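You operate a simulated robot arm through the tools that you are given. There is no shell and no other tool.

You are at the controls of a simulated two-armed robot. One attempt, no reset.

JOB
Unclamp, jog the arm home, let its air out and lock it off.
Fine: home is the green mark; black arm switch back to A.

The check looks at the end state, three seconds after you hand in, the way a careful person would. Anything else that was tipped, shoved, dropped, spilled or broken makes it a failure.

ROBOT AND FRAMES
Two 7-joint arms with two-finger parallel grippers on one trunk that stands fixed in place. Base frame: the origin is at the foot of the trunk, x ahead of it, y to its left, z up. Readings come in m, rad, newtons and seconds.
The left shoulder is at [0.05, 0.168, 1.082], the right one opposite. With the tool pointing down near the work surface each hand reaches from about 0.1 to 0.64 m from the base axis, measured 20 degrees to its own side. Payload 1.57 kg a hand.
The TCP of each hand is the grasp point between the finger pads, 0.03 m short of the fingertips. In the tool frame z runs along the fingers and y along their closing line. The gripper opens to 0.08 m. The fingers are 0.017 m wide and 0.012 m thick; the gripper's body (0.04 by 0.082 m) begins 0.08 m behind the TCP.
Orientation is that of the tool frame in the base frame, as [roll, pitch, yaw] about the fixed x, y, z axes, in that order (R = Rz(yaw) Ry(pitch) Rx(roll)). With the fingers straight down and closing along the base's y, the tool's x points along the base's -x, its y along +y and its z along -z.

CONTROLS
- The arms move only by the tool apply_moves. It takes "left_commands", "right_commands" or both (then of equal length, played together; a hand with none holds still); each is a list of rows, each a list of 3 entries, a list of its own where there are three numbers: the shift along the base's x, y, z in m, then the turn, a rotation vector about the base's x, y, z in degrees, then the opening in per cent of the stroke, from 0 (shut) to 100 (fully open). In form: [[[dx, dy, dz], [ax, ay, az], grip], ...]. A call has 1 to 20 rows; each row shifts and turns the commanded pose from where the row before left it. A row lasts 0.2 s, in which the tool goes at most 0.05 m and 0.15 rad; a call with a longer step from one row to the next is refused whole, and so is a gripper value outside its range. Where a pose cannot be reached the arm comes as near as it can. A force on the tool above 40 N (or 10 N above the force at the start of the call, whichever is more), or a blocked arm, ends the call early, and 0.2 s more pass. Each finger travels about 0.045 m/s and halts on what it meets, pressing with about 25 N; the grip force reading is that of the motor and also rises with nothing between the fingers. The clock runs only during rows and for 0.2 s after the last one: add rows that do not move to give the fingers time. It gives the time, the measured TCP pose, the force on the tool (base axes), the opening and the grip force at its end, in the units of the frame above (readings bear some noise), with the torque about the TCP (base axes, N m) and any sound that the robot's microphone picked up.
- Cameras (640 x 400 px; columns grow to the right, rows downward): "scene" is now at [0.122, -0.0403, 1.3077]; the picture's right is [-0.45, -0.89, 0.00], its down [-0.38, 0.19, -0.91] and it looks along [0.81, -0.40, -0.43] (base axes); focal length 321 px, centre (320, 200). "left" rides on the left gripper at [0.072, 0.007, -0.122] in its tool frame; the picture's right is [-0.09, 1.00, 0.00], its down [-0.84, -0.08, -0.54] and it looks along [-0.54, -0.05, 0.84] (tool axes); focal length 238 px, centre (320, 200). "right" rides on the right gripper at [0.072, -0.007, -0.122] in its tool frame; the picture's right is [0.09, 1.00, 0.00], its down [-0.84, 0.08, -0.54] and it looks along [-0.54, 0.05, 0.84] (tool axes); focal length 238 px, centre (320, 200). There is no depth. A picture from a camera that has moved, and an enlarged one, comes with that camera's place and axes in the base frame and with its lens.
- camera(camera): a new picture of that camera. No time passes.
- move_column(by): slides the trunk up (or, below 0, down) by that many m; the arms and the scene camera ride with it, the base frame stays. It gives what a move gives, with no picture.
- aim_head(pan, tilt): turns the head with the scene camera to pan (to the left, within 1.396 rad either way) and tilt (down, from -0.506 to 1.204), counted from straight ahead of the robot. It gives what a move gives.
- zoom(camera, box): a new picture of the part [left, top, right, bottom] of that camera's present view, enlarged. No time passes.
- sign_off(): hands the job in; it is judged then, once.

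Places have to be worked out from the pictures, the camera data and where the tool is seen. Open the grippers and draw the arms clear of the work before you hand the job in, unless the task says otherwise.

The tools are called after "Call:" as a command line: name --argument value ..., lists and objects as JSON in quotes. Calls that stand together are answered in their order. apply_moves: Moves the arms, as the interface text tells. Its arguments: {"type":"object","properties":{"left_commands":{"type":"array"},"right_commands":{"type":"array"}},"required":[]} The other tools are called the same way: move_column (by) moves the trunk up or down; aim_head (pan, tilt) turns the head that bears the scene camera; camera (camera) takes a picture; zoom (camera, box) takes an enlarged picture of a part of a camera's view; sign_off () hands the job in.

At the start:

```text
t: 0.0
left_tool_pos: [0.4061, -0.0595, 1.1702]
left_orientation: [-3.141, 0.0, -3.14]
left_ft_force: [0.1, -0.6, 0.1]
left_wrist_torque: [0.01, 0.0, -0.02]
left_width: 0.0799
left_gripper_force: 0.0
right_tool_pos: [0.3268, -0.3442, 1.0679]
right_orientation: [3.14, 0.001, 3.141]
right_ft_force: [-0.3, -0.1, -0.4]
right_wrist_torque: [-0.05, -0.03, -0.05]
right_width: 0.0802
right_gripper_force: 0.0
trunk travel left (down, up): [-0.25, 0.193]
head pan, tilt (commanded): [-0.464, 0.44]
```

scene: 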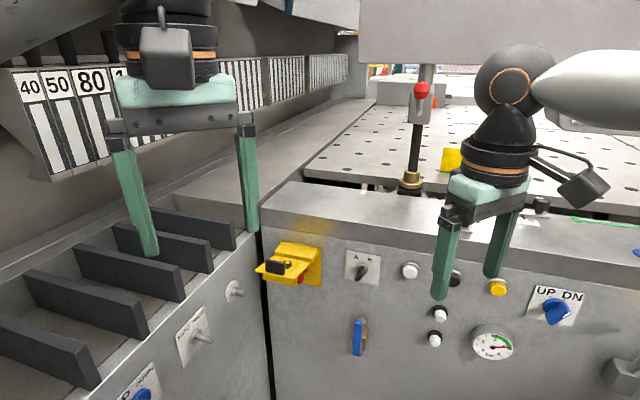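
right: 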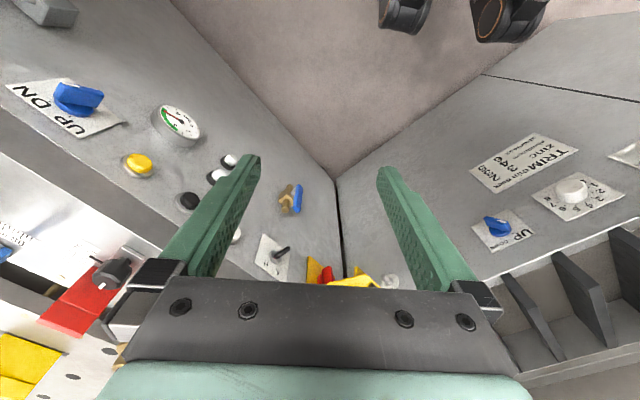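
left: 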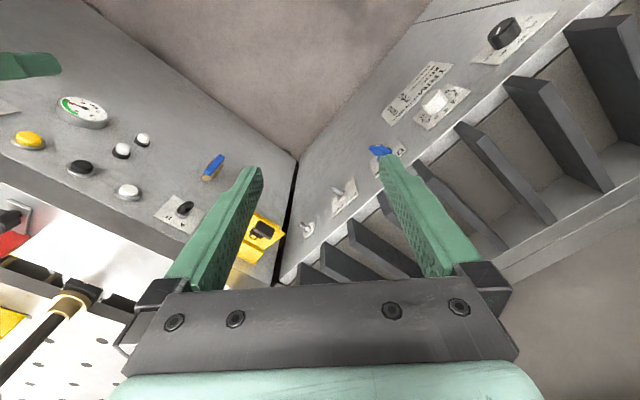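

I start by looking over the scene in detail before moving anything, zooming in on the front panel and the table area.

Call:
zoom --camera "scene" --box '[240, 200, 640, 400]'

Call:
zoom --camera "scene" --box '[300, 40, 640, 240]'

Call:
zoom --camera "right" --box '[0, 60, 400, 310]'

Call:
zoom --camera "left" --box '[0, 60, 320, 260]'

```text
1.60 times, centred on (440, 300) of scene
camera zoom: at [0.122, -0.0403, 1.3077], right [-0.45, -0.89, 0.0], down [-0.38, 0.19, -0.91], along [0.81, -0.4, -0.43], focal length 513 px, centre (128, 40)
```

zoom: 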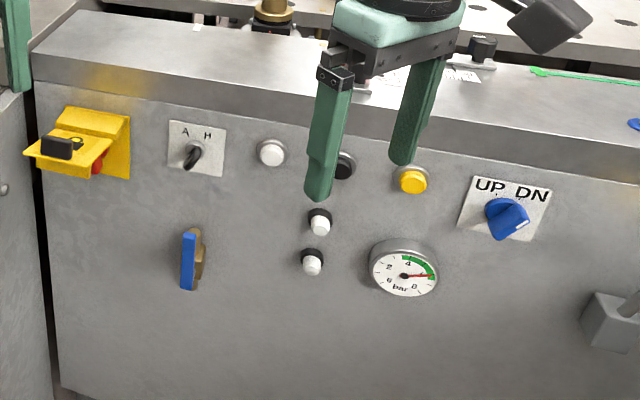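

```text
1.88 times, centred on (470, 140) of scene
camera zoom: at [0.122, -0.0403, 1.3077], right [-0.45, -0.89, 0.0], down [-0.38, 0.19, -0.91], along [0.81, -0.4, -0.43], focal length 604 px, centre (38, 313)
```

zoom: 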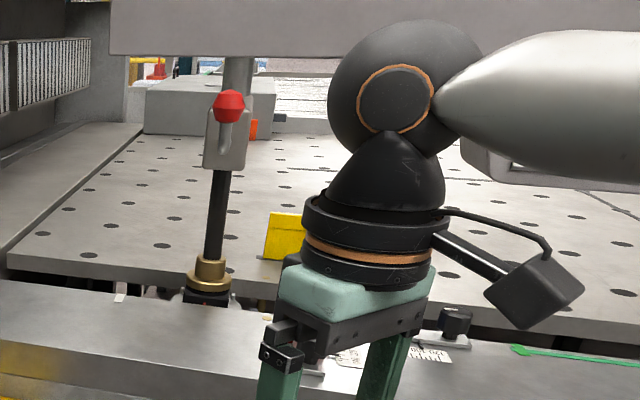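

```text
1.60 times, centred on (200, 185) of right
camera zoom: at [0.2516, -0.3504, 1.1903], right [-0.09, 1.0, 0.0], down [0.84, 0.08, 0.54], along [0.54, 0.05, -0.84], focal length 381 px, centre (512, 224)
```

zoom: 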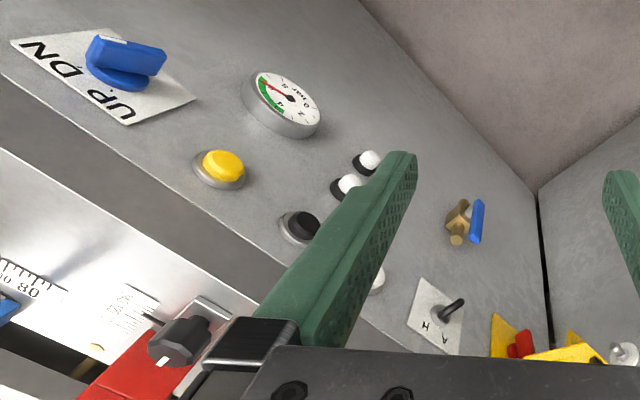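

```text
2.00 times, centred on (160, 160) of left
camera zoom: at [0.3347, -0.0521, 1.2928], right [0.09, 1.0, 0.0], down [0.84, -0.08, 0.54], along [0.54, -0.05, -0.84], focal length 477 px, centre (640, 280)
```

zoom: 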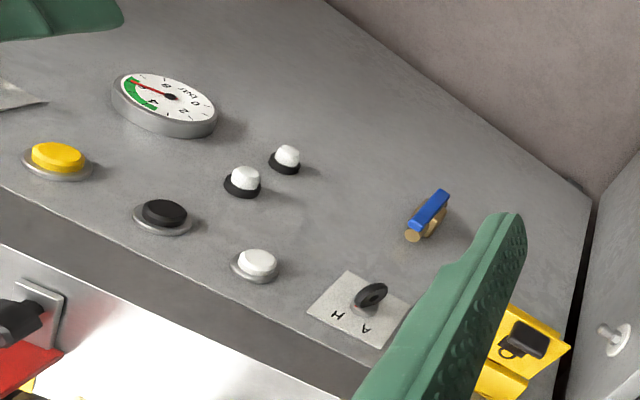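

I need more views: the rail on top of the ledge, with a scale and a red slider, lies to the right. I turn the head to the right to see it.

Call:
aim_head --pan -0.9 --tilt 0.5

Call:
camera --camera "scene"

Call:
zoom --camera "scene" --box '[240, 100, 640, 350]'

Call:
zoom --camera "right" --box '[0, 200, 320, 400]'

Call:
zoom --camera "left" --box '[0, 200, 320, 400]'

```text
t: 0.9
left_tool_pos: [0.4061, -0.0599, 1.1704]
left_orientation: [-3.14, 0.001, -3.14]
left_ft_force: [1.2, 0.0, -0.5]
left_wrist_torque: [0.0, 0.01, 0.02]
left_width: 0.0799
left_gripper_force: 0.0
right_tool_pos: [0.3251, -0.3461, 1.0685]
right_orientation: [3.141, 0.001, 3.141]
right_ft_force: [-0.1, -0.3, -0.6]
right_wrist_torque: [-0.02, 0.03, -0.03]
right_width: 0.08
right_gripper_force: 0.1
trunk travel left (down, up): [-0.25, 0.193]
head pan, tilt (commanded): [-0.901, 0.499]
```

```text
taken
camera scene: at [0.0962, -0.0704, 1.3022], right [-0.78, -0.62, 0.0], down [-0.3, 0.37, -0.88], along [0.55, -0.69, -0.48], focal length 321 px, centre (320, 200)
```

scene: 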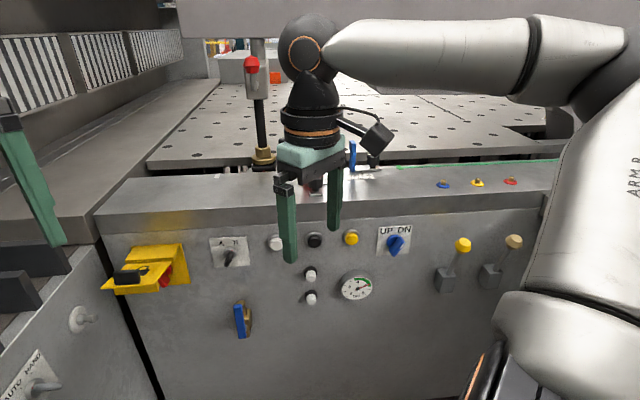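

```text
1.60 times, centred on (440, 225) of scene
camera zoom: at [0.0962, -0.0704, 1.3022], right [-0.78, -0.62, 0.0], down [-0.3, 0.37, -0.88], along [0.55, -0.69, -0.48], focal length 513 px, centre (128, 160)
```

zoom: 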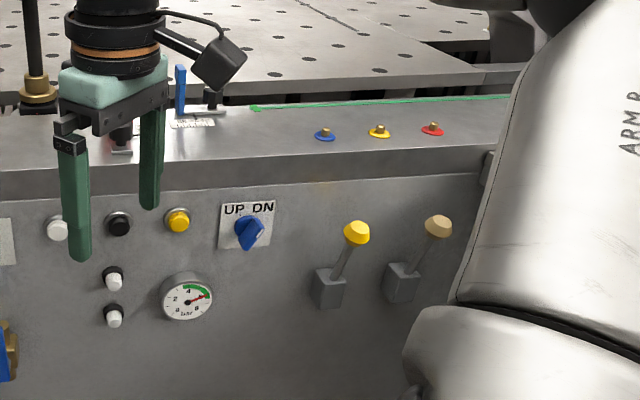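

```text
2.00 times, centred on (160, 300) of right
camera zoom: at [0.2516, -0.3504, 1.1903], right [-0.09, 1.0, 0.0], down [0.84, 0.08, 0.54], along [0.54, 0.05, -0.84], focal length 477 px, centre (640, 0)
```

zoom: 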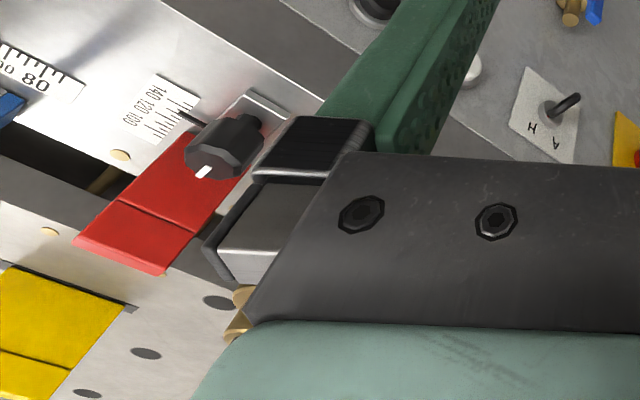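

```text
2.00 times, centred on (160, 300) of left
camera zoom: at [0.3347, -0.0522, 1.2928], right [0.09, 1.0, 0.0], down [0.84, -0.08, 0.54], along [0.54, -0.05, -0.84], focal length 477 px, centre (640, 0)
```

zoom: 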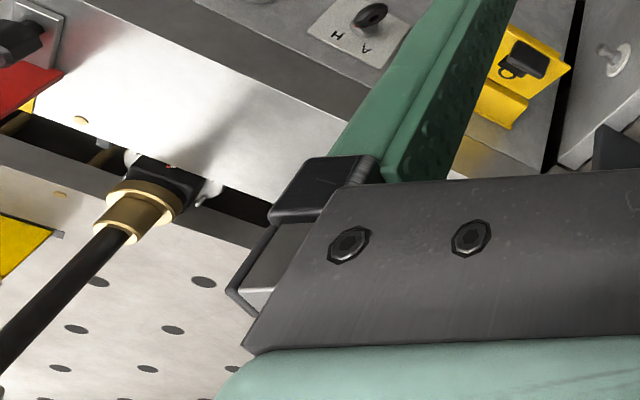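

The ledge holds a slot with scales, red/blue/yellow markers and a column; I need a clearer look. I lift the right hand up and back to clear the view and also use its camera from above.

Call:
apply_moves --right_commands '[[[0, 0, 0.045], [0, 0, 0], 100], [[0, 0, 0.045], [0, 0, 0], 100], [[0, 0, 0.045], [0, 0, 0], 100], [[0, -0.03, 0.03], [0, 0, 0], 100], [[0, -0.04, 0], [0, 0, 0], 100], [[0, 0, 0], [0, 0, 0], 100]]'

Call:
camera --camera "right"

Call:
camera --camera "scene"

```text
t: 2.3
left_tool_pos: [0.4081, -0.0589, 1.1712]
left_orientation: [3.141, 0.0, -3.138]
left_ft_force: [-0.1, -0.4, -0.5]
left_wrist_torque: [0.01, 0.0, -0.02]
left_width: 0.0797
left_gripper_force: 0.2
right_tool_pos: [0.3271, -0.4157, 1.2358]
right_orientation: [3.141, 0.002, 3.141]
right_ft_force: [-0.5, 0.6, 0.5]
right_wrist_torque: [-0.02, -0.01, -0.03]
right_width: 0.08
right_gripper_force: 0.1
trunk travel left (down, up): [-0.25, 0.193]
head pan, tilt (commanded): [-0.901, 0.499]
```

```text
taken
camera right: at [0.2536, -0.4217, 1.3573], right [-0.09, 1.0, 0.0], down [0.84, 0.08, 0.54], along [0.54, 0.05, -0.84], focal length 238 px, centre (320, 200)
```

right: 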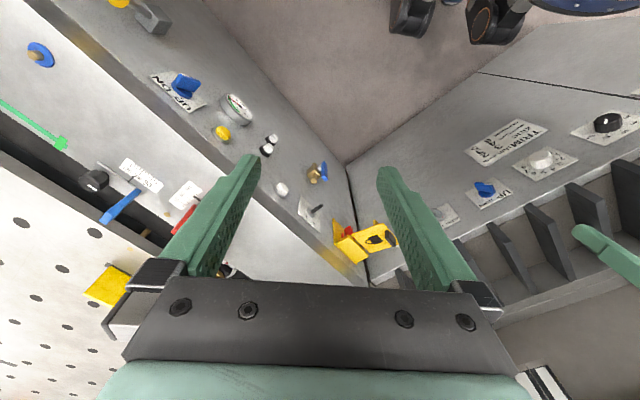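

```text
taken
camera scene: at [0.0961, -0.0703, 1.3022], right [-0.78, -0.62, 0.0], down [-0.3, 0.37, -0.88], along [0.55, -0.69, -0.48], focal length 321 px, centre (320, 200)
```

scene: 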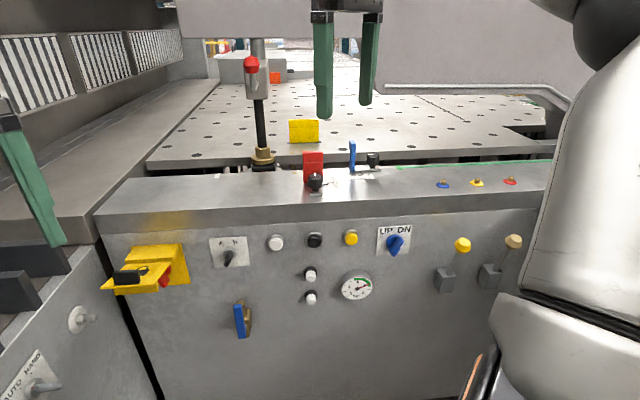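

Now the view is clear. I zoom on the slot area and the buttons.

Call:
zoom --camera "scene" --box '[200, 40, 420, 200]'

Call:
zoom --camera "scene" --box '[360, 140, 560, 300]'

Call:
zoom --camera "scene" --box '[90, 220, 290, 350]'

Call:
zoom --camera "scene" --box '[250, 210, 450, 320]'

Call:
zoom --camera "right" --box '[0, 80, 240, 320]'

Call:
zoom --camera "right" --box '[200, 80, 420, 280]'

```text
2.50 times, centred on (310, 120) of scene
camera zoom: at [0.0961, -0.0703, 1.3022], right [-0.78, -0.62, 0.0], down [-0.3, 0.37, -0.88], along [0.55, -0.69, -0.48], focal length 802 px, centre (345, 400)
```

zoom: 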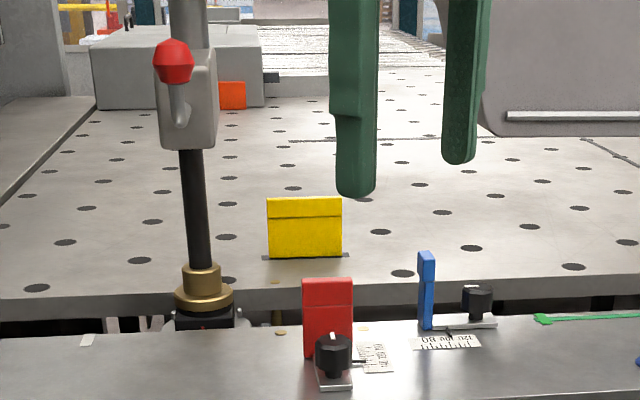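

```text
2.50 times, centred on (460, 220) of scene
camera zoom: at [0.0961, -0.0703, 1.3022], right [-0.78, -0.62, 0.0], down [-0.3, 0.37, -0.88], along [0.55, -0.69, -0.48], focal length 802 px, centre (-30, 150)
```

zoom: 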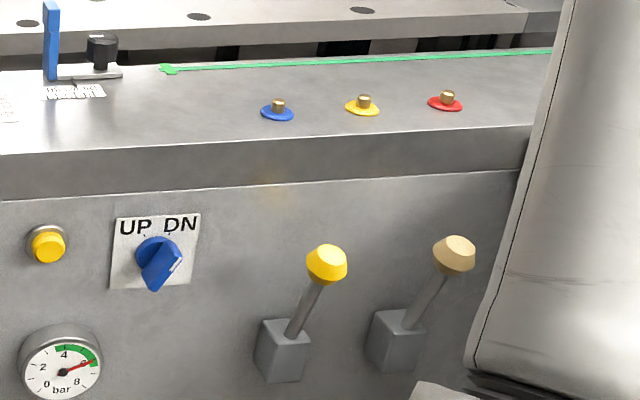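

```text
3.08 times, centred on (190, 285) of scene
camera zoom: at [0.0961, -0.0703, 1.3022], right [-0.78, -0.62, 0.0], down [-0.3, 0.37, -0.88], along [0.55, -0.69, -0.48], focal length 986 px, centre (720, -62)
```

zoom: 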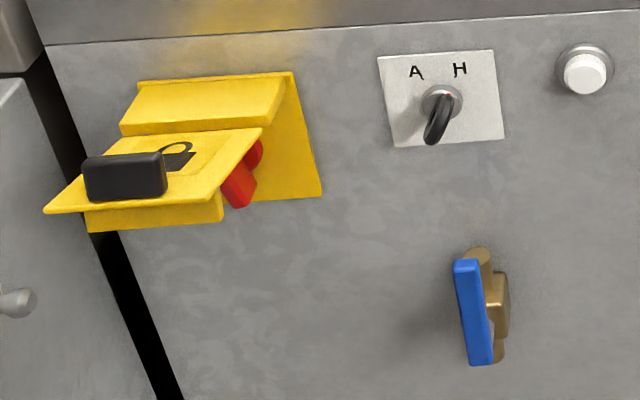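

```text
3.20 times, centred on (350, 265) of scene
camera zoom: at [0.0961, -0.0703, 1.3022], right [-0.78, -0.62, 0.0], down [-0.3, 0.37, -0.88], along [0.55, -0.69, -0.48], focal length 1026 px, centre (224, -8)
```

zoom: 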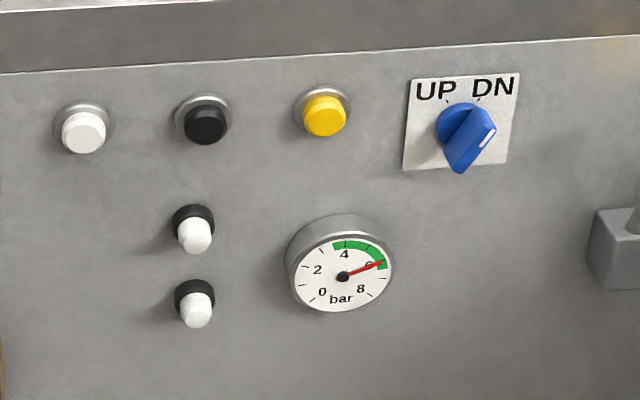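

```text
1.67 times, centred on (120, 200) of right
camera zoom: at [0.2536, -0.4217, 1.3573], right [-0.09, 1.0, 0.0], down [0.84, 0.08, 0.54], along [0.54, 0.05, -0.84], focal length 397 px, centre (653, 200)
```

zoom: 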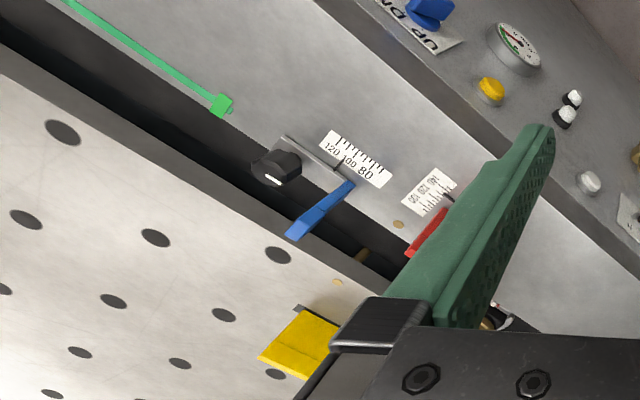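

```text
2.00 times, centred on (310, 180) of right
camera zoom: at [0.2536, -0.4217, 1.3573], right [-0.09, 1.0, 0.0], down [0.84, 0.08, 0.54], along [0.54, 0.05, -0.84], focal length 477 px, centre (340, 240)
```

zoom: 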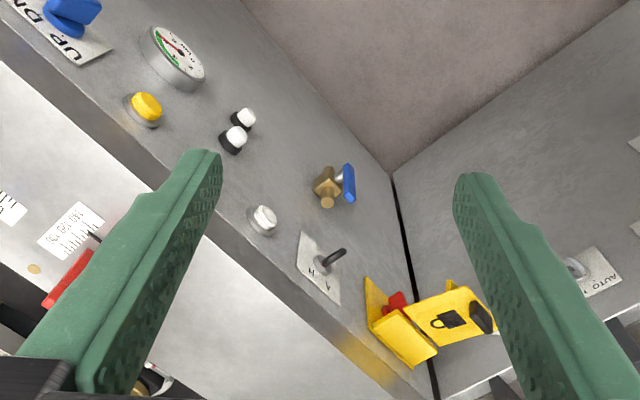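

I look up and to the left and right to see the whole machine, since the pole appears to reach up to something overhead.

Call:
aim_head --pan -0.6 --tilt -0.1

Call:
camera --camera "scene"

Call:
aim_head --pan -1.3 --tilt 0.4

Call:
camera --camera "scene"

Call:
aim_head --pan 0.2 --tilt 0.5

Call:
camera --camera "scene"

```text
t: 3.3
left_tool_pos: [0.4069, -0.0599, 1.1703]
left_orientation: [-3.141, 0.002, -3.14]
left_ft_force: [-0.3, 0.2, -0.4]
left_wrist_torque: [-0.01, 0.0, 0.01]
left_width: 0.0801
left_gripper_force: 0.0
right_tool_pos: [0.3274, -0.4159, 1.2349]
right_orientation: [-3.141, 0.0, -3.141]
right_ft_force: [0.1, 0.7, -0.3]
right_wrist_torque: [0.05, -0.01, 0.0]
right_width: 0.08
right_gripper_force: 0.1
trunk travel left (down, up): [-0.25, 0.193]
head pan, tilt (commanded): [-0.6, -0.099]
```

```text
taken
camera scene: at [0.1115, -0.0484, 1.3571], right [-0.56, -0.83, 0.0], down [0.08, -0.06, -1.0], along [0.82, -0.56, 0.1], focal length 321 px, centre (320, 200)
```

scene: 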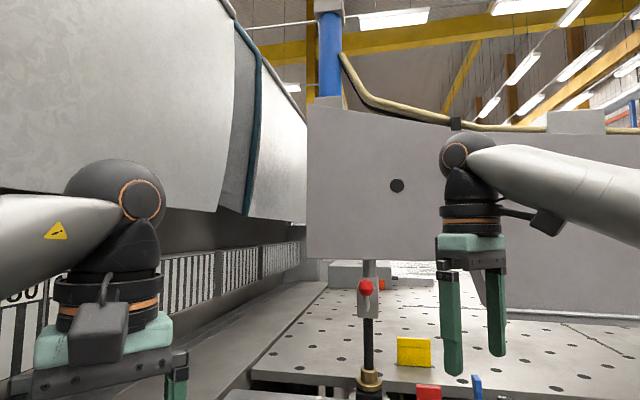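

```text
t: 4.4
left_tool_pos: [0.4066, -0.059, 1.1694]
left_orientation: [3.141, -0.002, -3.14]
left_ft_force: [-0.7, 0.1, -0.3]
left_wrist_torque: [0.02, -0.03, -0.02]
left_width: 0.08
left_gripper_force: 0.0
right_tool_pos: [0.3275, -0.4167, 1.234]
right_orientation: [-3.141, 0.002, -3.14]
right_ft_force: [0.1, 0.2, -0.6]
right_wrist_torque: [-0.01, -0.02, -0.01]
right_width: 0.0802
right_gripper_force: 0.1
trunk travel left (down, up): [-0.25, 0.193]
head pan, tilt (commanded): [-1.3, 0.4]
```

```text
taken
camera scene: at [0.0644, -0.0884, 1.3114], right [-0.96, -0.27, 0.0], down [-0.1, 0.37, -0.92], along [0.25, -0.89, -0.39], focal length 321 px, centre (320, 200)
```

scene: 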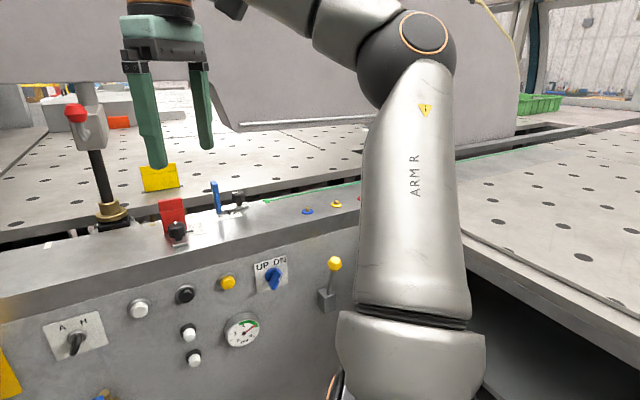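

```text
t: 6.0
left_tool_pos: [0.4061, -0.0604, 1.1698]
left_orientation: [-3.141, -0.002, -3.139]
left_ft_force: [0.9, 0.3, 0.3]
left_wrist_torque: [0.02, -0.01, 0.02]
left_width: 0.0799
left_gripper_force: 0.1
right_tool_pos: [0.328, -0.4154, 1.2362]
right_orientation: [-3.139, 0.001, -3.141]
right_ft_force: [0.3, -0.2, 0.1]
right_wrist_torque: [0.02, 0.0, -0.02]
right_width: 0.08
right_gripper_force: 0.1
trunk travel left (down, up): [-0.25, 0.193]
head pan, tilt (commanded): [0.201, 0.499]
```

```text
taken
camera scene: at [0.1288, 0.0189, 1.3022], right [0.2, -0.98, 0.0], down [-0.47, -0.1, -0.88], along [0.86, 0.17, -0.48], focal length 321 px, centre (320, 200)
```

scene: 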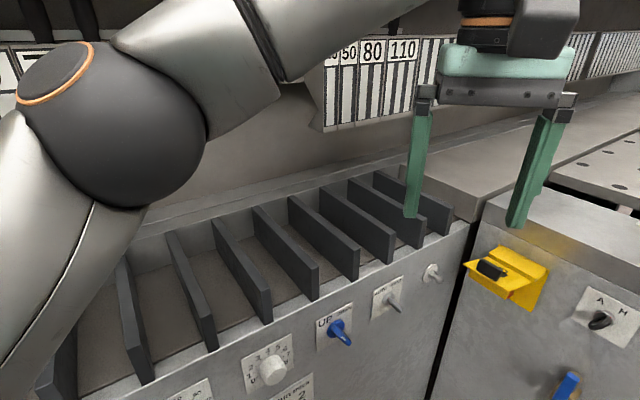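

I can see the panel runs at about -43° yaw, with buttons near z≈0.84. I'll bring the right hand to about 0.2 m in front of the panel, turned toward it and tilted, to get close-up pictures of the labels.

Call:
apply_moves --right_commands '[[[0.005, 0.01, -0.03], [0, 0, -8.5], 100], [[0.005, 0.01, -0.03], [0, 0, -8.5], 100], [[0.0, 0.01, -0.03], [0, 0, -8.5], 100], [[0.0, 0.01, -0.03], [0, 0, -8.5], 100], [[0.0, 0.01, -0.03], [0, 0, -8.5], 100], [[0, 0, -0.03], [-5.8, -6.2, 0], 100], [[0, 0, -0.03], [-5.8, -6.2, 0], 100], [[0, 0, -0.02], [-5.8, -6.2, 0], 100], [[0, 0, 0], [-5.8, -6.2, 0], 100], [[0, 0, 0], [0, 0, 0], 100]]'

Call:
aim_head --pan -0.7 --tilt 0.45

Call:
camera --camera "right"

Call:
camera --camera "scene"

```text
t: 8.2
left_tool_pos: [0.4055, -0.0591, 1.1713]
left_orientation: [-3.142, 0.001, -3.14]
left_ft_force: [-0.1, 0.4, -0.4]
left_wrist_torque: [0.0, -0.01, 0.01]
left_width: 0.0797
left_gripper_force: 0.0
right_tool_pos: [0.336, -0.3644, 1.0039]
right_orientation: [-3.136, 0.595, 2.402]
right_ft_force: [-0.7, 0.4, 0.3]
right_wrist_torque: [0.0, -0.01, 0.02]
right_width: 0.08
right_gripper_force: 0.0
trunk travel left (down, up): [-0.25, 0.193]
head pan, tilt (commanded): [0.201, 0.499]
```

```text
t: 9.4
left_tool_pos: [0.4064, -0.0596, 1.1705]
left_orientation: [-3.141, 0.0, -3.14]
left_ft_force: [-0.1, 0.1, 0.4]
left_wrist_torque: [0.01, 0.03, 0.0]
left_width: 0.0799
left_gripper_force: 0.1
right_tool_pos: [0.3351, -0.3652, 1.003]
right_orientation: [-3.133, 0.594, 2.401]
right_ft_force: [0.4, -0.7, -0.4]
right_wrist_torque: [0.01, 0.0, 0.0]
right_width: 0.0796
right_gripper_force: 0.0
trunk travel left (down, up): [-0.25, 0.193]
head pan, tilt (commanded): [-0.7, 0.45]
```

```text
taken
camera right: at [0.235, -0.2822, 1.0641], right [0.62, 0.78, -0.06], down [0.34, -0.2, 0.92], along [0.71, -0.59, -0.39], focal length 238 px, centre (320, 200)
```

right: 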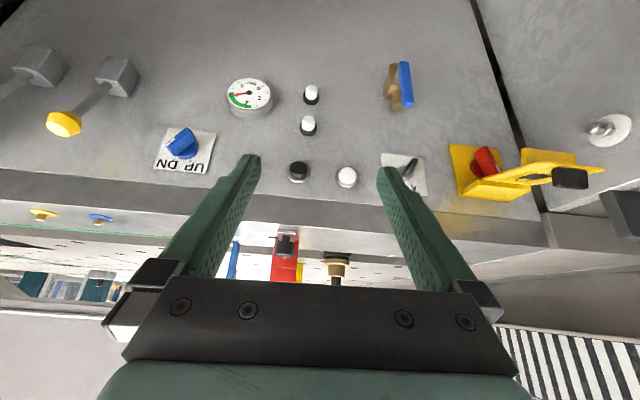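

```text
taken
camera scene: at [0.11, -0.0583, 1.3067], right [-0.64, -0.77, 0.0], down [-0.33, 0.28, -0.9], along [0.69, -0.58, -0.44], focal length 321 px, centre (320, 200)
```

scene: 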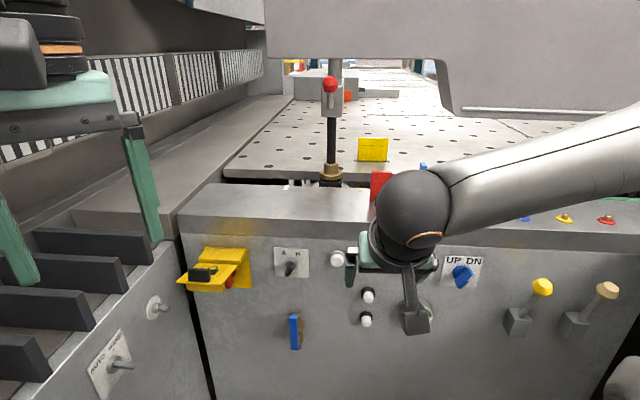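

Good view of the panel from the right hand camera (upside down). I zoom into the parts.

Call:
zoom --camera "right" --box '[360, 40, 620, 220]'

Call:
zoom --camera "right" --box '[200, 50, 380, 200]'

Call:
zoom --camera "right" --box '[0, 30, 220, 190]'

Call:
zoom --camera "scene" --box '[280, 50, 440, 200]'

Call:
zoom --camera "scene" --box '[160, 230, 340, 360]'

```text
2.22 times, centred on (490, 130) of right
camera zoom: at [0.235, -0.2822, 1.0641], right [0.62, 0.78, -0.06], down [0.34, -0.2, 0.92], along [0.71, -0.59, -0.39], focal length 530 px, centre (-58, 356)
```

zoom: 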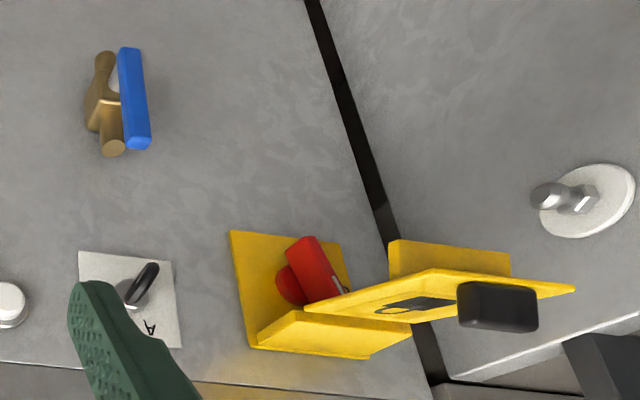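

```text
2.67 times, centred on (290, 125) of right
camera zoom: at [0.235, -0.2822, 1.0641], right [0.62, 0.78, -0.06], down [0.34, -0.2, 0.92], along [0.71, -0.59, -0.39], focal length 636 px, centre (400, 400)
```

zoom: 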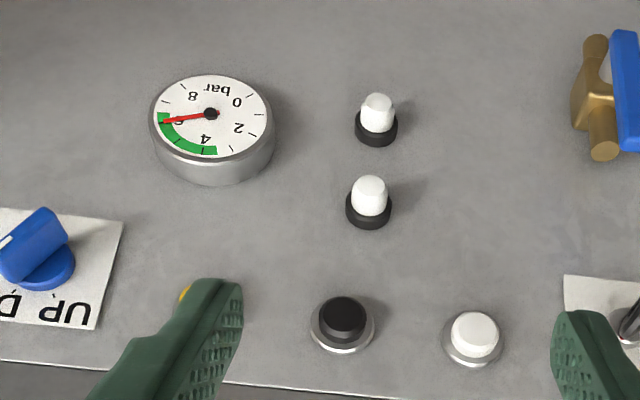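

```text
2.50 times, centred on (110, 110) of right
camera zoom: at [0.235, -0.2822, 1.0641], right [0.62, 0.78, -0.06], down [0.34, -0.2, 0.92], along [0.71, -0.59, -0.39], focal length 596 px, centre (845, 425)
```

zoom: 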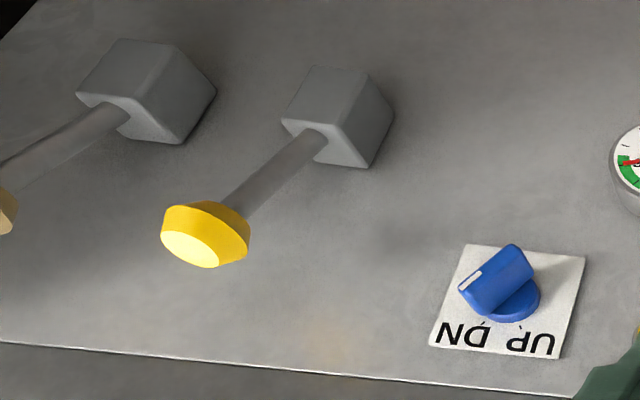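

```text
2.67 times, centred on (360, 125) of scene
camera zoom: at [0.11, -0.0583, 1.3067], right [-0.64, -0.77, 0.0], down [-0.33, 0.28, -0.9], along [0.69, -0.58, -0.44], focal length 855 px, centre (213, 400)
```

zoom: 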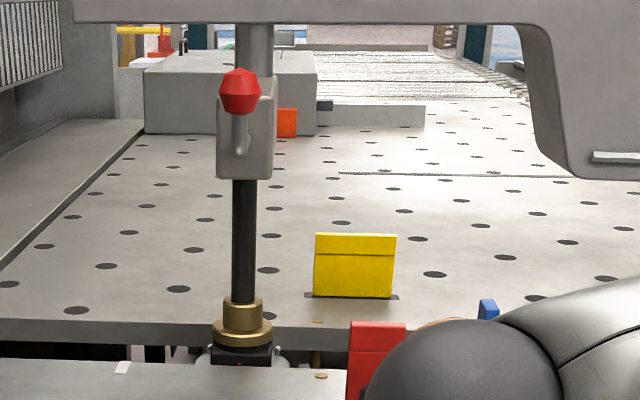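

```text
3.08 times, centred on (250, 295) of scene
camera zoom: at [0.11, -0.0583, 1.3067], right [-0.64, -0.77, 0.0], down [-0.33, 0.28, -0.9], along [0.69, -0.58, -0.44], focal length 986 px, centre (535, -92)
```

zoom: 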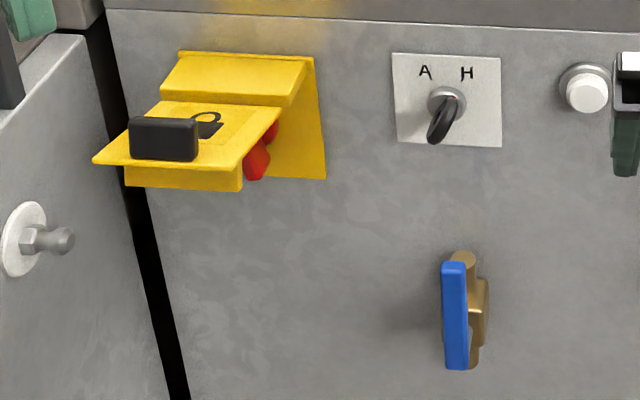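

The controls: A/H toggle, white, black, yellow buttons, UP/DN selector, gauge, blue valve, yellow isolator with flap. I'll lower the right hand to panel height and tilt the camera level for a straight-on view.

Call:
apply_moves --right_commands '[[[0.02, 0.01, -0.03], [-5.8, -6.2, 0], 100], [[0.02, 0.01, -0.03], [-5.8, -6.2, 0], 100], [[0.02, 0.01, -0.03], [-3.9, -4.2, 0], 100], [[0.02, 0.01, -0.03], [0, 0, 0], 100], [[0.02, 0.01, -0.03], [0, 0, 0], 100], [[0, 0, 0], [0, 0, 0], 100]]'

Call:
camera --camera "right"

Call:
camera --camera "scene"

```text
t: 10.8
left_tool_pos: [0.4056, -0.0593, 1.1708]
left_orientation: [3.142, 0.0, -3.139]
left_ft_force: [0.3, 0.0, 0.1]
left_wrist_torque: [0.0, -0.04, 0.01]
left_width: 0.08
left_gripper_force: 0.1
right_tool_pos: [0.4455, -0.3154, 0.8537]
right_orientation: [-3.129, 0.993, 2.404]
right_ft_force: [0.7, -0.1, 0.7]
right_wrist_torque: [-0.03, -0.03, -0.01]
right_width: 0.0801
right_gripper_force: 0.1
right hand out of reach, approached as far as the arm can: row 1
trunk travel left (down, up): [-0.25, 0.193]
head pan, tilt (commanded): [-0.7, 0.45]
```

```text
taken
camera right: at [0.3351, -0.223, 0.8601], right [0.64, 0.76, -0.08], down [0.06, 0.06, 1.0], along [0.77, -0.64, -0.01], focal length 238 px, centre (320, 200)
```

right: 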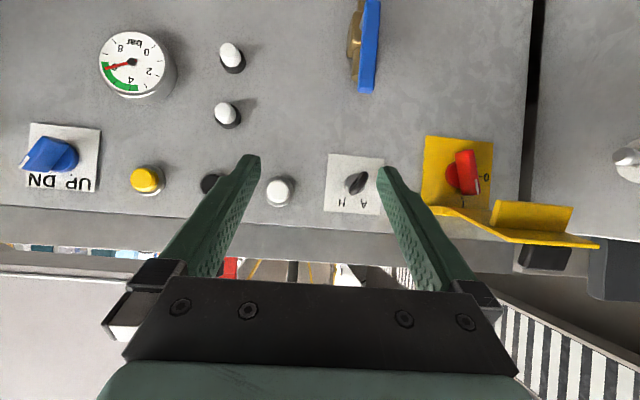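

```text
taken
camera scene: at [0.11, -0.0583, 1.3067], right [-0.64, -0.77, 0.0], down [-0.33, 0.28, -0.9], along [0.69, -0.58, -0.44], focal length 321 px, centre (320, 200)
```

scene: 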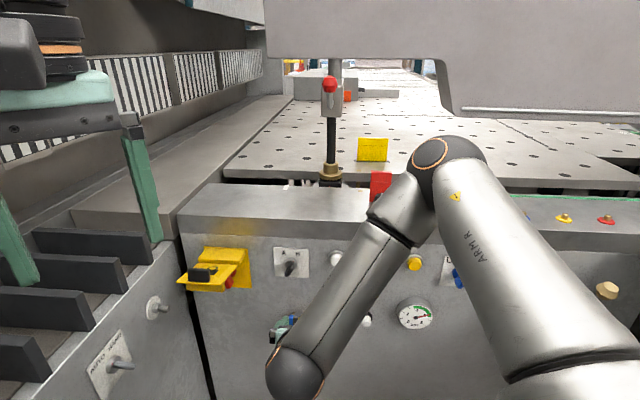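

Great frontal view. Zooming on the A/H switch, isolator and UP/DN selector.

Call:
zoom --camera "right" --box '[310, 110, 620, 290]'

Call:
zoom --camera "right" --box '[320, 0, 420, 110]'

Call:
zoom --camera "right" --box '[0, 10, 260, 210]'

Call:
zoom --camera "right" --box '[310, 140, 400, 225]'

```text
2.06 times, centred on (465, 200) of right
camera zoom: at [0.3351, -0.223, 0.8601], right [0.64, 0.76, -0.08], down [0.06, 0.06, 1.0], along [0.77, -0.64, -0.01], focal length 492 px, centre (21, 200)
```

zoom: 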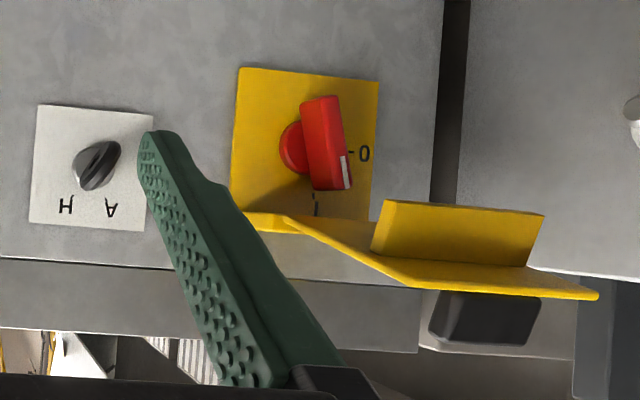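

```text
3.64 times, centred on (370, 55) of right
camera zoom: at [0.3351, -0.223, 0.8601], right [0.64, 0.76, -0.08], down [0.06, 0.06, 1.0], along [0.77, -0.64, -0.01], focal length 867 px, centre (138, 727)
```

zoom: 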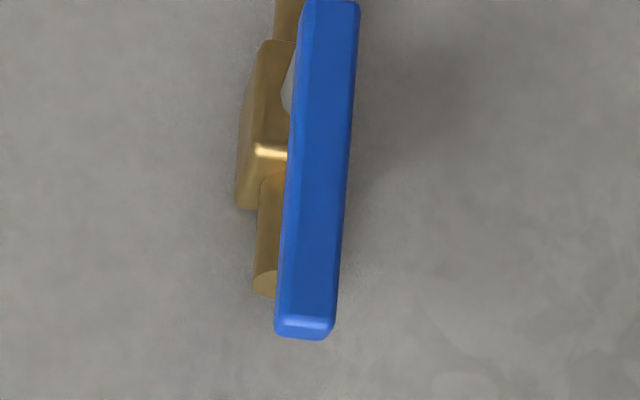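

```text
2.00 times, centred on (130, 110) of right
camera zoom: at [0.3351, -0.223, 0.8601], right [0.64, 0.76, -0.08], down [0.06, 0.06, 1.0], along [0.77, -0.64, -0.01], focal length 477 px, centre (700, 380)
```

zoom: 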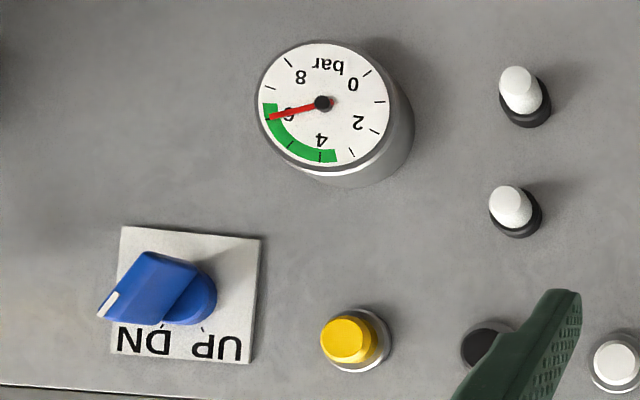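

```text
4.71 times, centred on (355, 182) of right
camera zoom: at [0.3351, -0.223, 0.8601], right [0.64, 0.76, -0.08], down [0.06, 0.06, 1.0], along [0.77, -0.64, -0.01], focal length 1122 px, centre (155, 282)
```

zoom: 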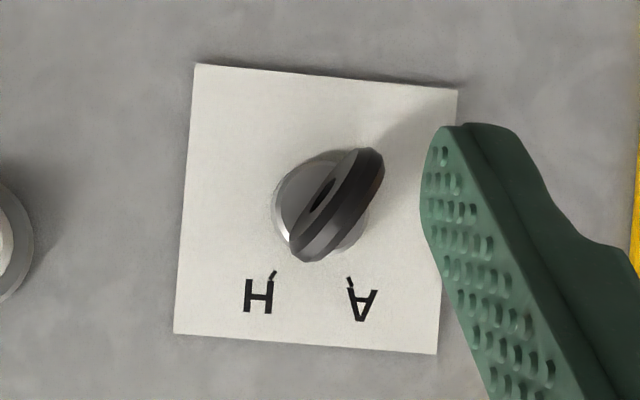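

The A/H switch stands at H, the isolator at I, the gauge at ~6 bar, and the UP/DN selector appears to point at DN. I look closely at the column, which I take to be the clamp foot on the arm, and at the indicators.

Call:
zoom --camera "scene" --box '[295, 50, 375, 200]'

Call:
zoom --camera "scene" --box '[295, 155, 375, 200]'

Call:
zoom --camera "scene" --box '[310, 60, 350, 125]'

Call:
zoom --camera "right" --box '[10, 115, 110, 205]'

Call:
zoom --camera "right" --box '[190, 30, 270, 140]'

```text
2.67 times, centred on (335, 125) of scene
camera zoom: at [0.11, -0.0583, 1.3067], right [-0.64, -0.77, 0.0], down [-0.33, 0.28, -0.9], along [0.69, -0.58, -0.44], focal length 855 px, centre (280, 400)
```

zoom: 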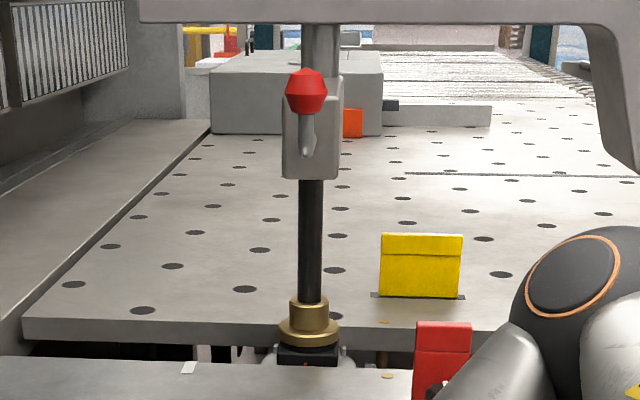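

```text
8.00 times, centred on (335, 178) of scene
camera zoom: at [0.11, -0.0583, 1.3067], right [-0.64, -0.77, 0.0], down [-0.33, 0.28, -0.9], along [0.69, -0.58, -0.44], focal length 2565 px, centre (200, 380)
```

zoom: 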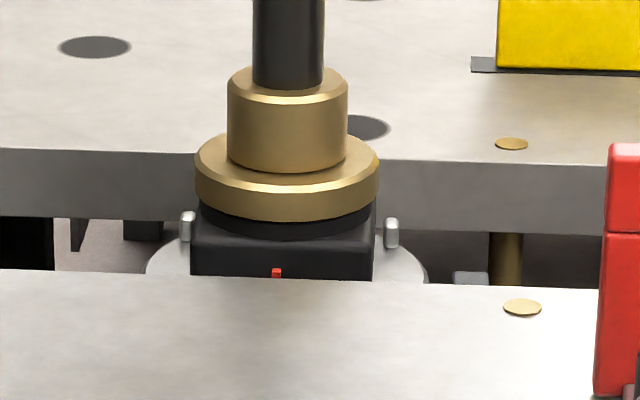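

```text
6.15 times, centred on (330, 92) of scene
camera zoom: at [0.11, -0.0583, 1.3067], right [-0.64, -0.77, 0.0], down [-0.33, 0.28, -0.9], along [0.69, -0.58, -0.44], focal length 1973 px, centre (258, 862)
```

zoom: 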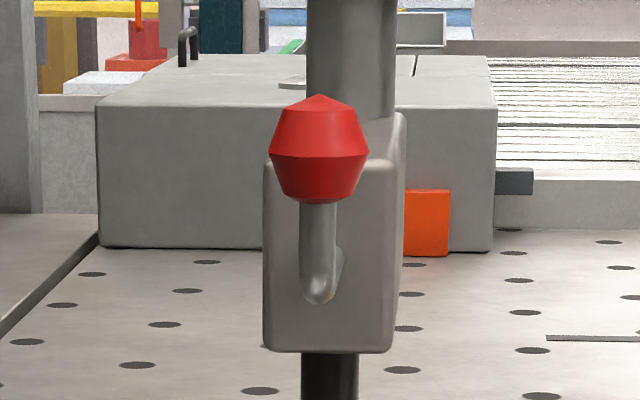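

```text
4.44 times, centred on (60, 160) of right
camera zoom: at [0.3351, -0.223, 0.8601], right [0.64, 0.76, -0.08], down [0.06, 0.06, 1.0], along [0.77, -0.64, -0.01], focal length 1059 px, centre (1476, 378)
```

zoom: 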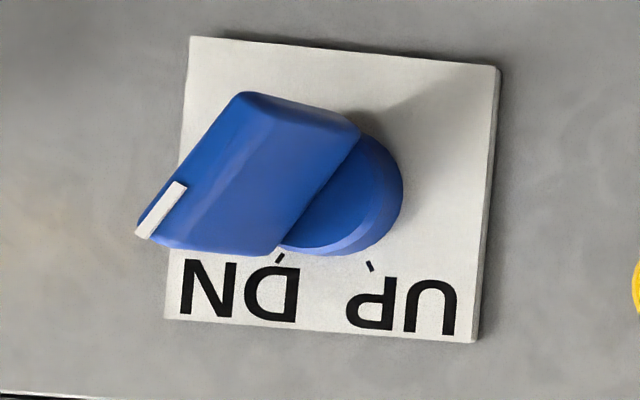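

```text
3.64 times, centred on (230, 85) of right
camera zoom: at [0.3351, -0.223, 0.8601], right [0.64, 0.76, -0.08], down [0.06, 0.06, 1.0], along [0.77, -0.64, -0.01], focal length 867 px, centre (647, 618)
```

zoom: 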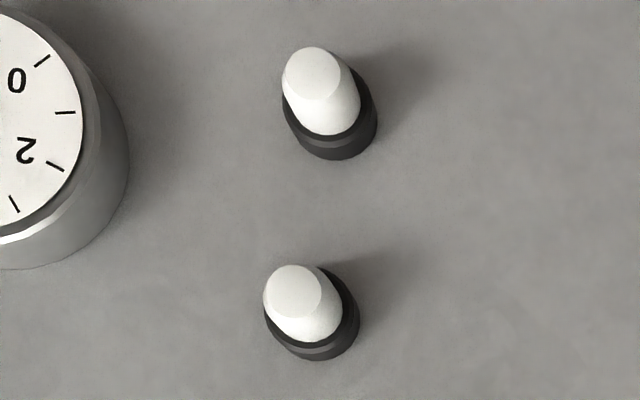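

The black carriage under the brass collar bears a small red index mark. Before touching anything I check the other labels via the left camera for hints.

Call:
camera --camera "left"

Call:
zoom --camera "left" --box '[360, 10, 560, 160]'

Call:
zoom --camera "left" --box '[280, 130, 420, 260]'

Call:
zoom --camera "left" --box '[0, 240, 140, 400]'

```text
taken
camera left: at [0.3347, -0.0521, 1.2928], right [0.09, 1.0, 0.0], down [0.84, -0.08, 0.54], along [0.54, -0.05, -0.84], focal length 238 px, centre (320, 200)
```

left: 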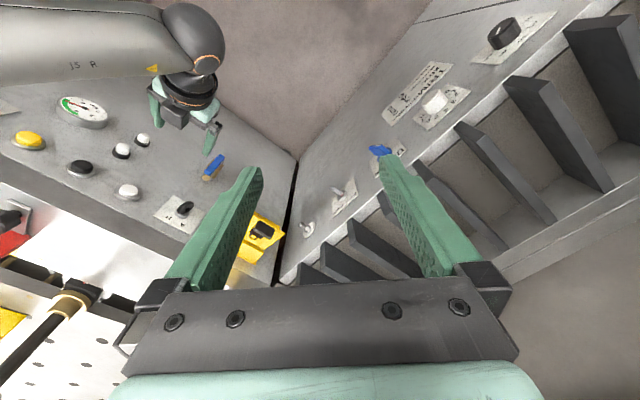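

```text
2.67 times, centred on (460, 85) of left
camera zoom: at [0.3347, -0.0521, 1.2928], right [0.09, 1.0, 0.0], down [0.84, -0.08, 0.54], along [0.54, -0.05, -0.84], focal length 636 px, centre (-53, 507)
```

zoom: 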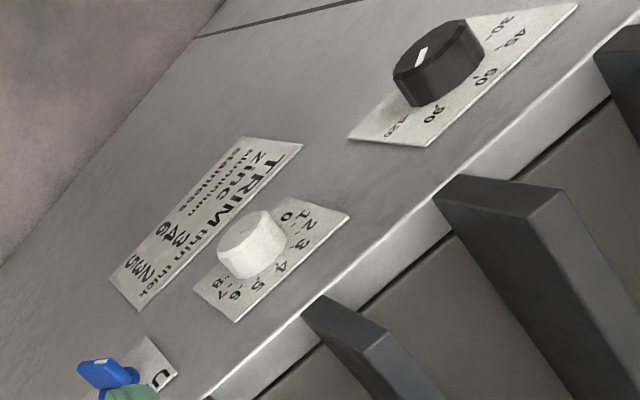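

```text
3.08 times, centred on (350, 195) of left
camera zoom: at [0.3347, -0.0521, 1.2928], right [0.09, 1.0, 0.0], down [0.84, -0.08, 0.54], along [0.54, -0.05, -0.84], focal length 733 px, centre (228, 215)
```

zoom: 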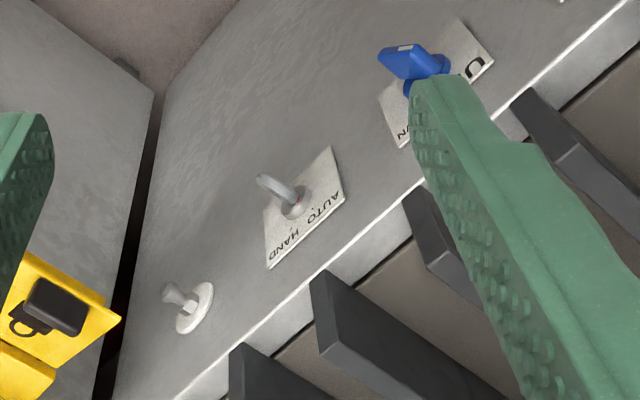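

```text
2.50 times, centred on (70, 320) of left
camera zoom: at [0.3347, -0.0521, 1.2928], right [0.09, 1.0, 0.0], down [0.84, -0.08, 0.54], along [0.54, -0.05, -0.84], focal length 596 px, centre (945, -100)
```

zoom: 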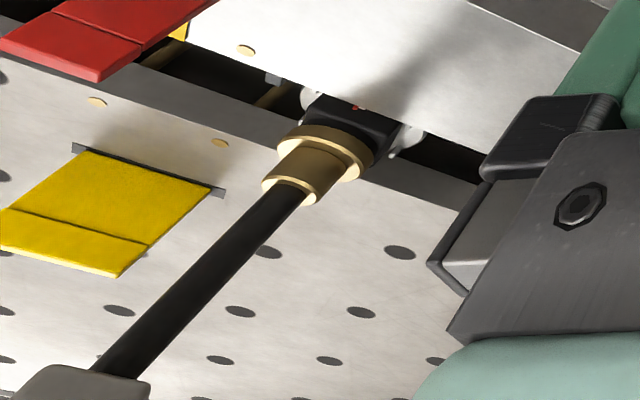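

The machine's panel yaw seems near -45°. I refine it by measuring the ledge edge accurately in zoomed scene pictures.

Call:
zoom --camera "scene" --box '[170, 190, 250, 240]'

Call:
zoom --camera "scene" --box '[560, 210, 640, 260]'

Call:
zoom --camera "scene" --box '[400, 240, 480, 290]'

```text
8.00 times, centred on (210, 215) of scene
camera zoom: at [0.11, -0.0583, 1.3067], right [-0.64, -0.77, 0.0], down [-0.33, 0.28, -0.9], along [0.69, -0.58, -0.44], focal length 2565 px, centre (1200, 80)
```

zoom: 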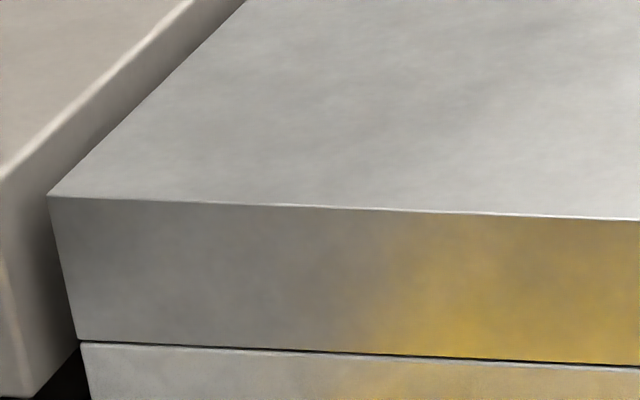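

```text
8.00 times, centred on (600, 235) of scene
camera zoom: at [0.11, -0.0583, 1.3067], right [-0.64, -0.77, 0.0], down [-0.33, 0.28, -0.9], along [0.69, -0.58, -0.44], focal length 2565 px, centre (-1920, -80)
```

zoom: 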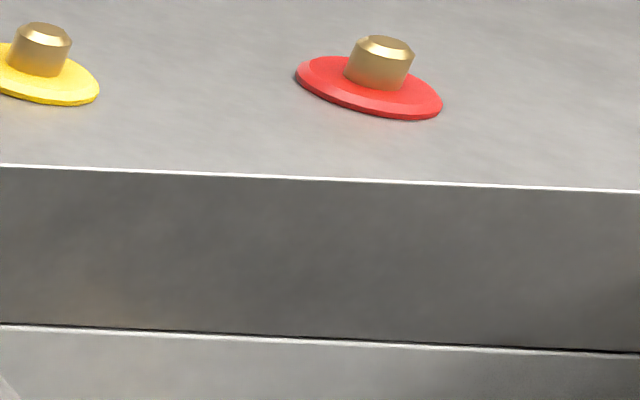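

```text
8.00 times, centred on (440, 265) of scene
camera zoom: at [0.11, -0.0583, 1.3067], right [-0.64, -0.77, 0.0], down [-0.33, 0.28, -0.9], along [0.69, -0.58, -0.44], focal length 2565 px, centre (-640, -320)
```

zoom: 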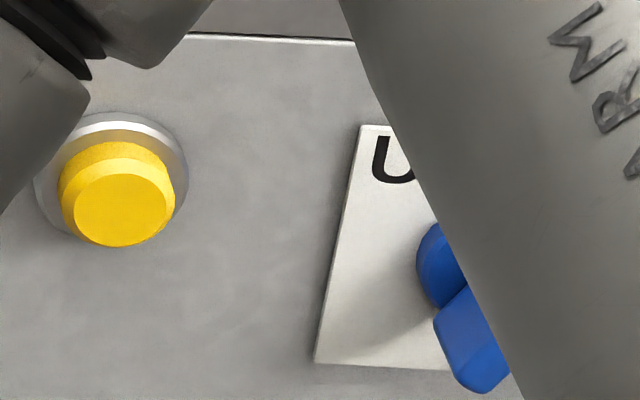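

The edge measurement gives the panel at exactly -45° (inward normal (0.707,-0.707,0)), its plane at about 0.75 m along that normal, ledge top z≈0.95. Before operating anything, I raise the right hand to view the slot, stops and green mark from above for clearance.

Call:
apply_moves --right_commands '[[[0, 0, 0.045], [0, 0, 0], 100], [[0, 0, 0.045], [0, 0, 0], 100], [[0, 0, 0.045], [0, 0, 0], 100], [[0, 0, 0.045], [0, 0, 0], 100], [[0, 0, 0.045], [5.8, 6.0, 0], 100], [[0, 0, 0.045], [5.8, 6.0, 0], 100], [[0, -0.02, 0.045], [5.8, 6.0, 0], 100], [[0, -0.04, 0.02], [5.8, 6.0, 0], 100], [[0, -0.04, 0.02], [2, 2.1, 0], 100], [[0, -0.03, 0], [0, 0, 0], 100], [[0, 0, 0], [0, 0, 0], 100]]'

Call:
camera --camera "right"

Call:
camera --camera "scene"

```text
t: 13.2
left_tool_pos: [0.4068, -0.0588, 1.1707]
left_orientation: [-3.141, 0.0, -3.14]
left_ft_force: [0.8, 0.4, -0.3]
left_wrist_torque: [0.0, 0.01, 0.03]
left_width: 0.0798
left_gripper_force: 0.1
right_tool_pos: [0.445, -0.4451, 1.2098]
right_orientation: [3.136, 0.356, 2.393]
right_ft_force: [1.0, -0.2, 0.2]
right_wrist_torque: [0.02, 0.01, 0.05]
right_width: 0.0803
right_gripper_force: 0.1
trunk travel left (down, up): [-0.25, 0.193]
head pan, tilt (commanded): [-0.7, 0.45]
```

```text
taken
camera right: at [0.3572, -0.3752, 1.2986], right [0.61, 0.79, -0.03], down [0.49, -0.35, 0.8], along [0.62, -0.5, -0.6], focal length 238 px, centre (320, 200)
```

right: 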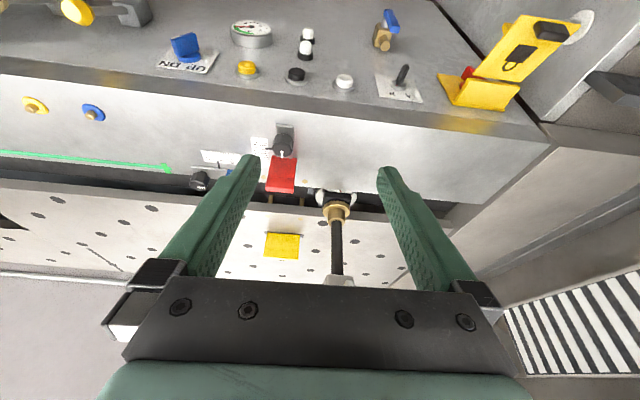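

```text
taken
camera scene: at [0.1099, -0.0583, 1.3067], right [-0.64, -0.77, 0.0], down [-0.33, 0.28, -0.9], along [0.69, -0.58, -0.44], focal length 321 px, centre (320, 200)
```

scene: 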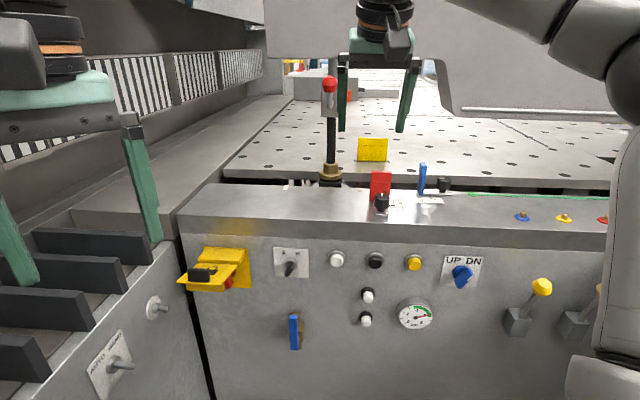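

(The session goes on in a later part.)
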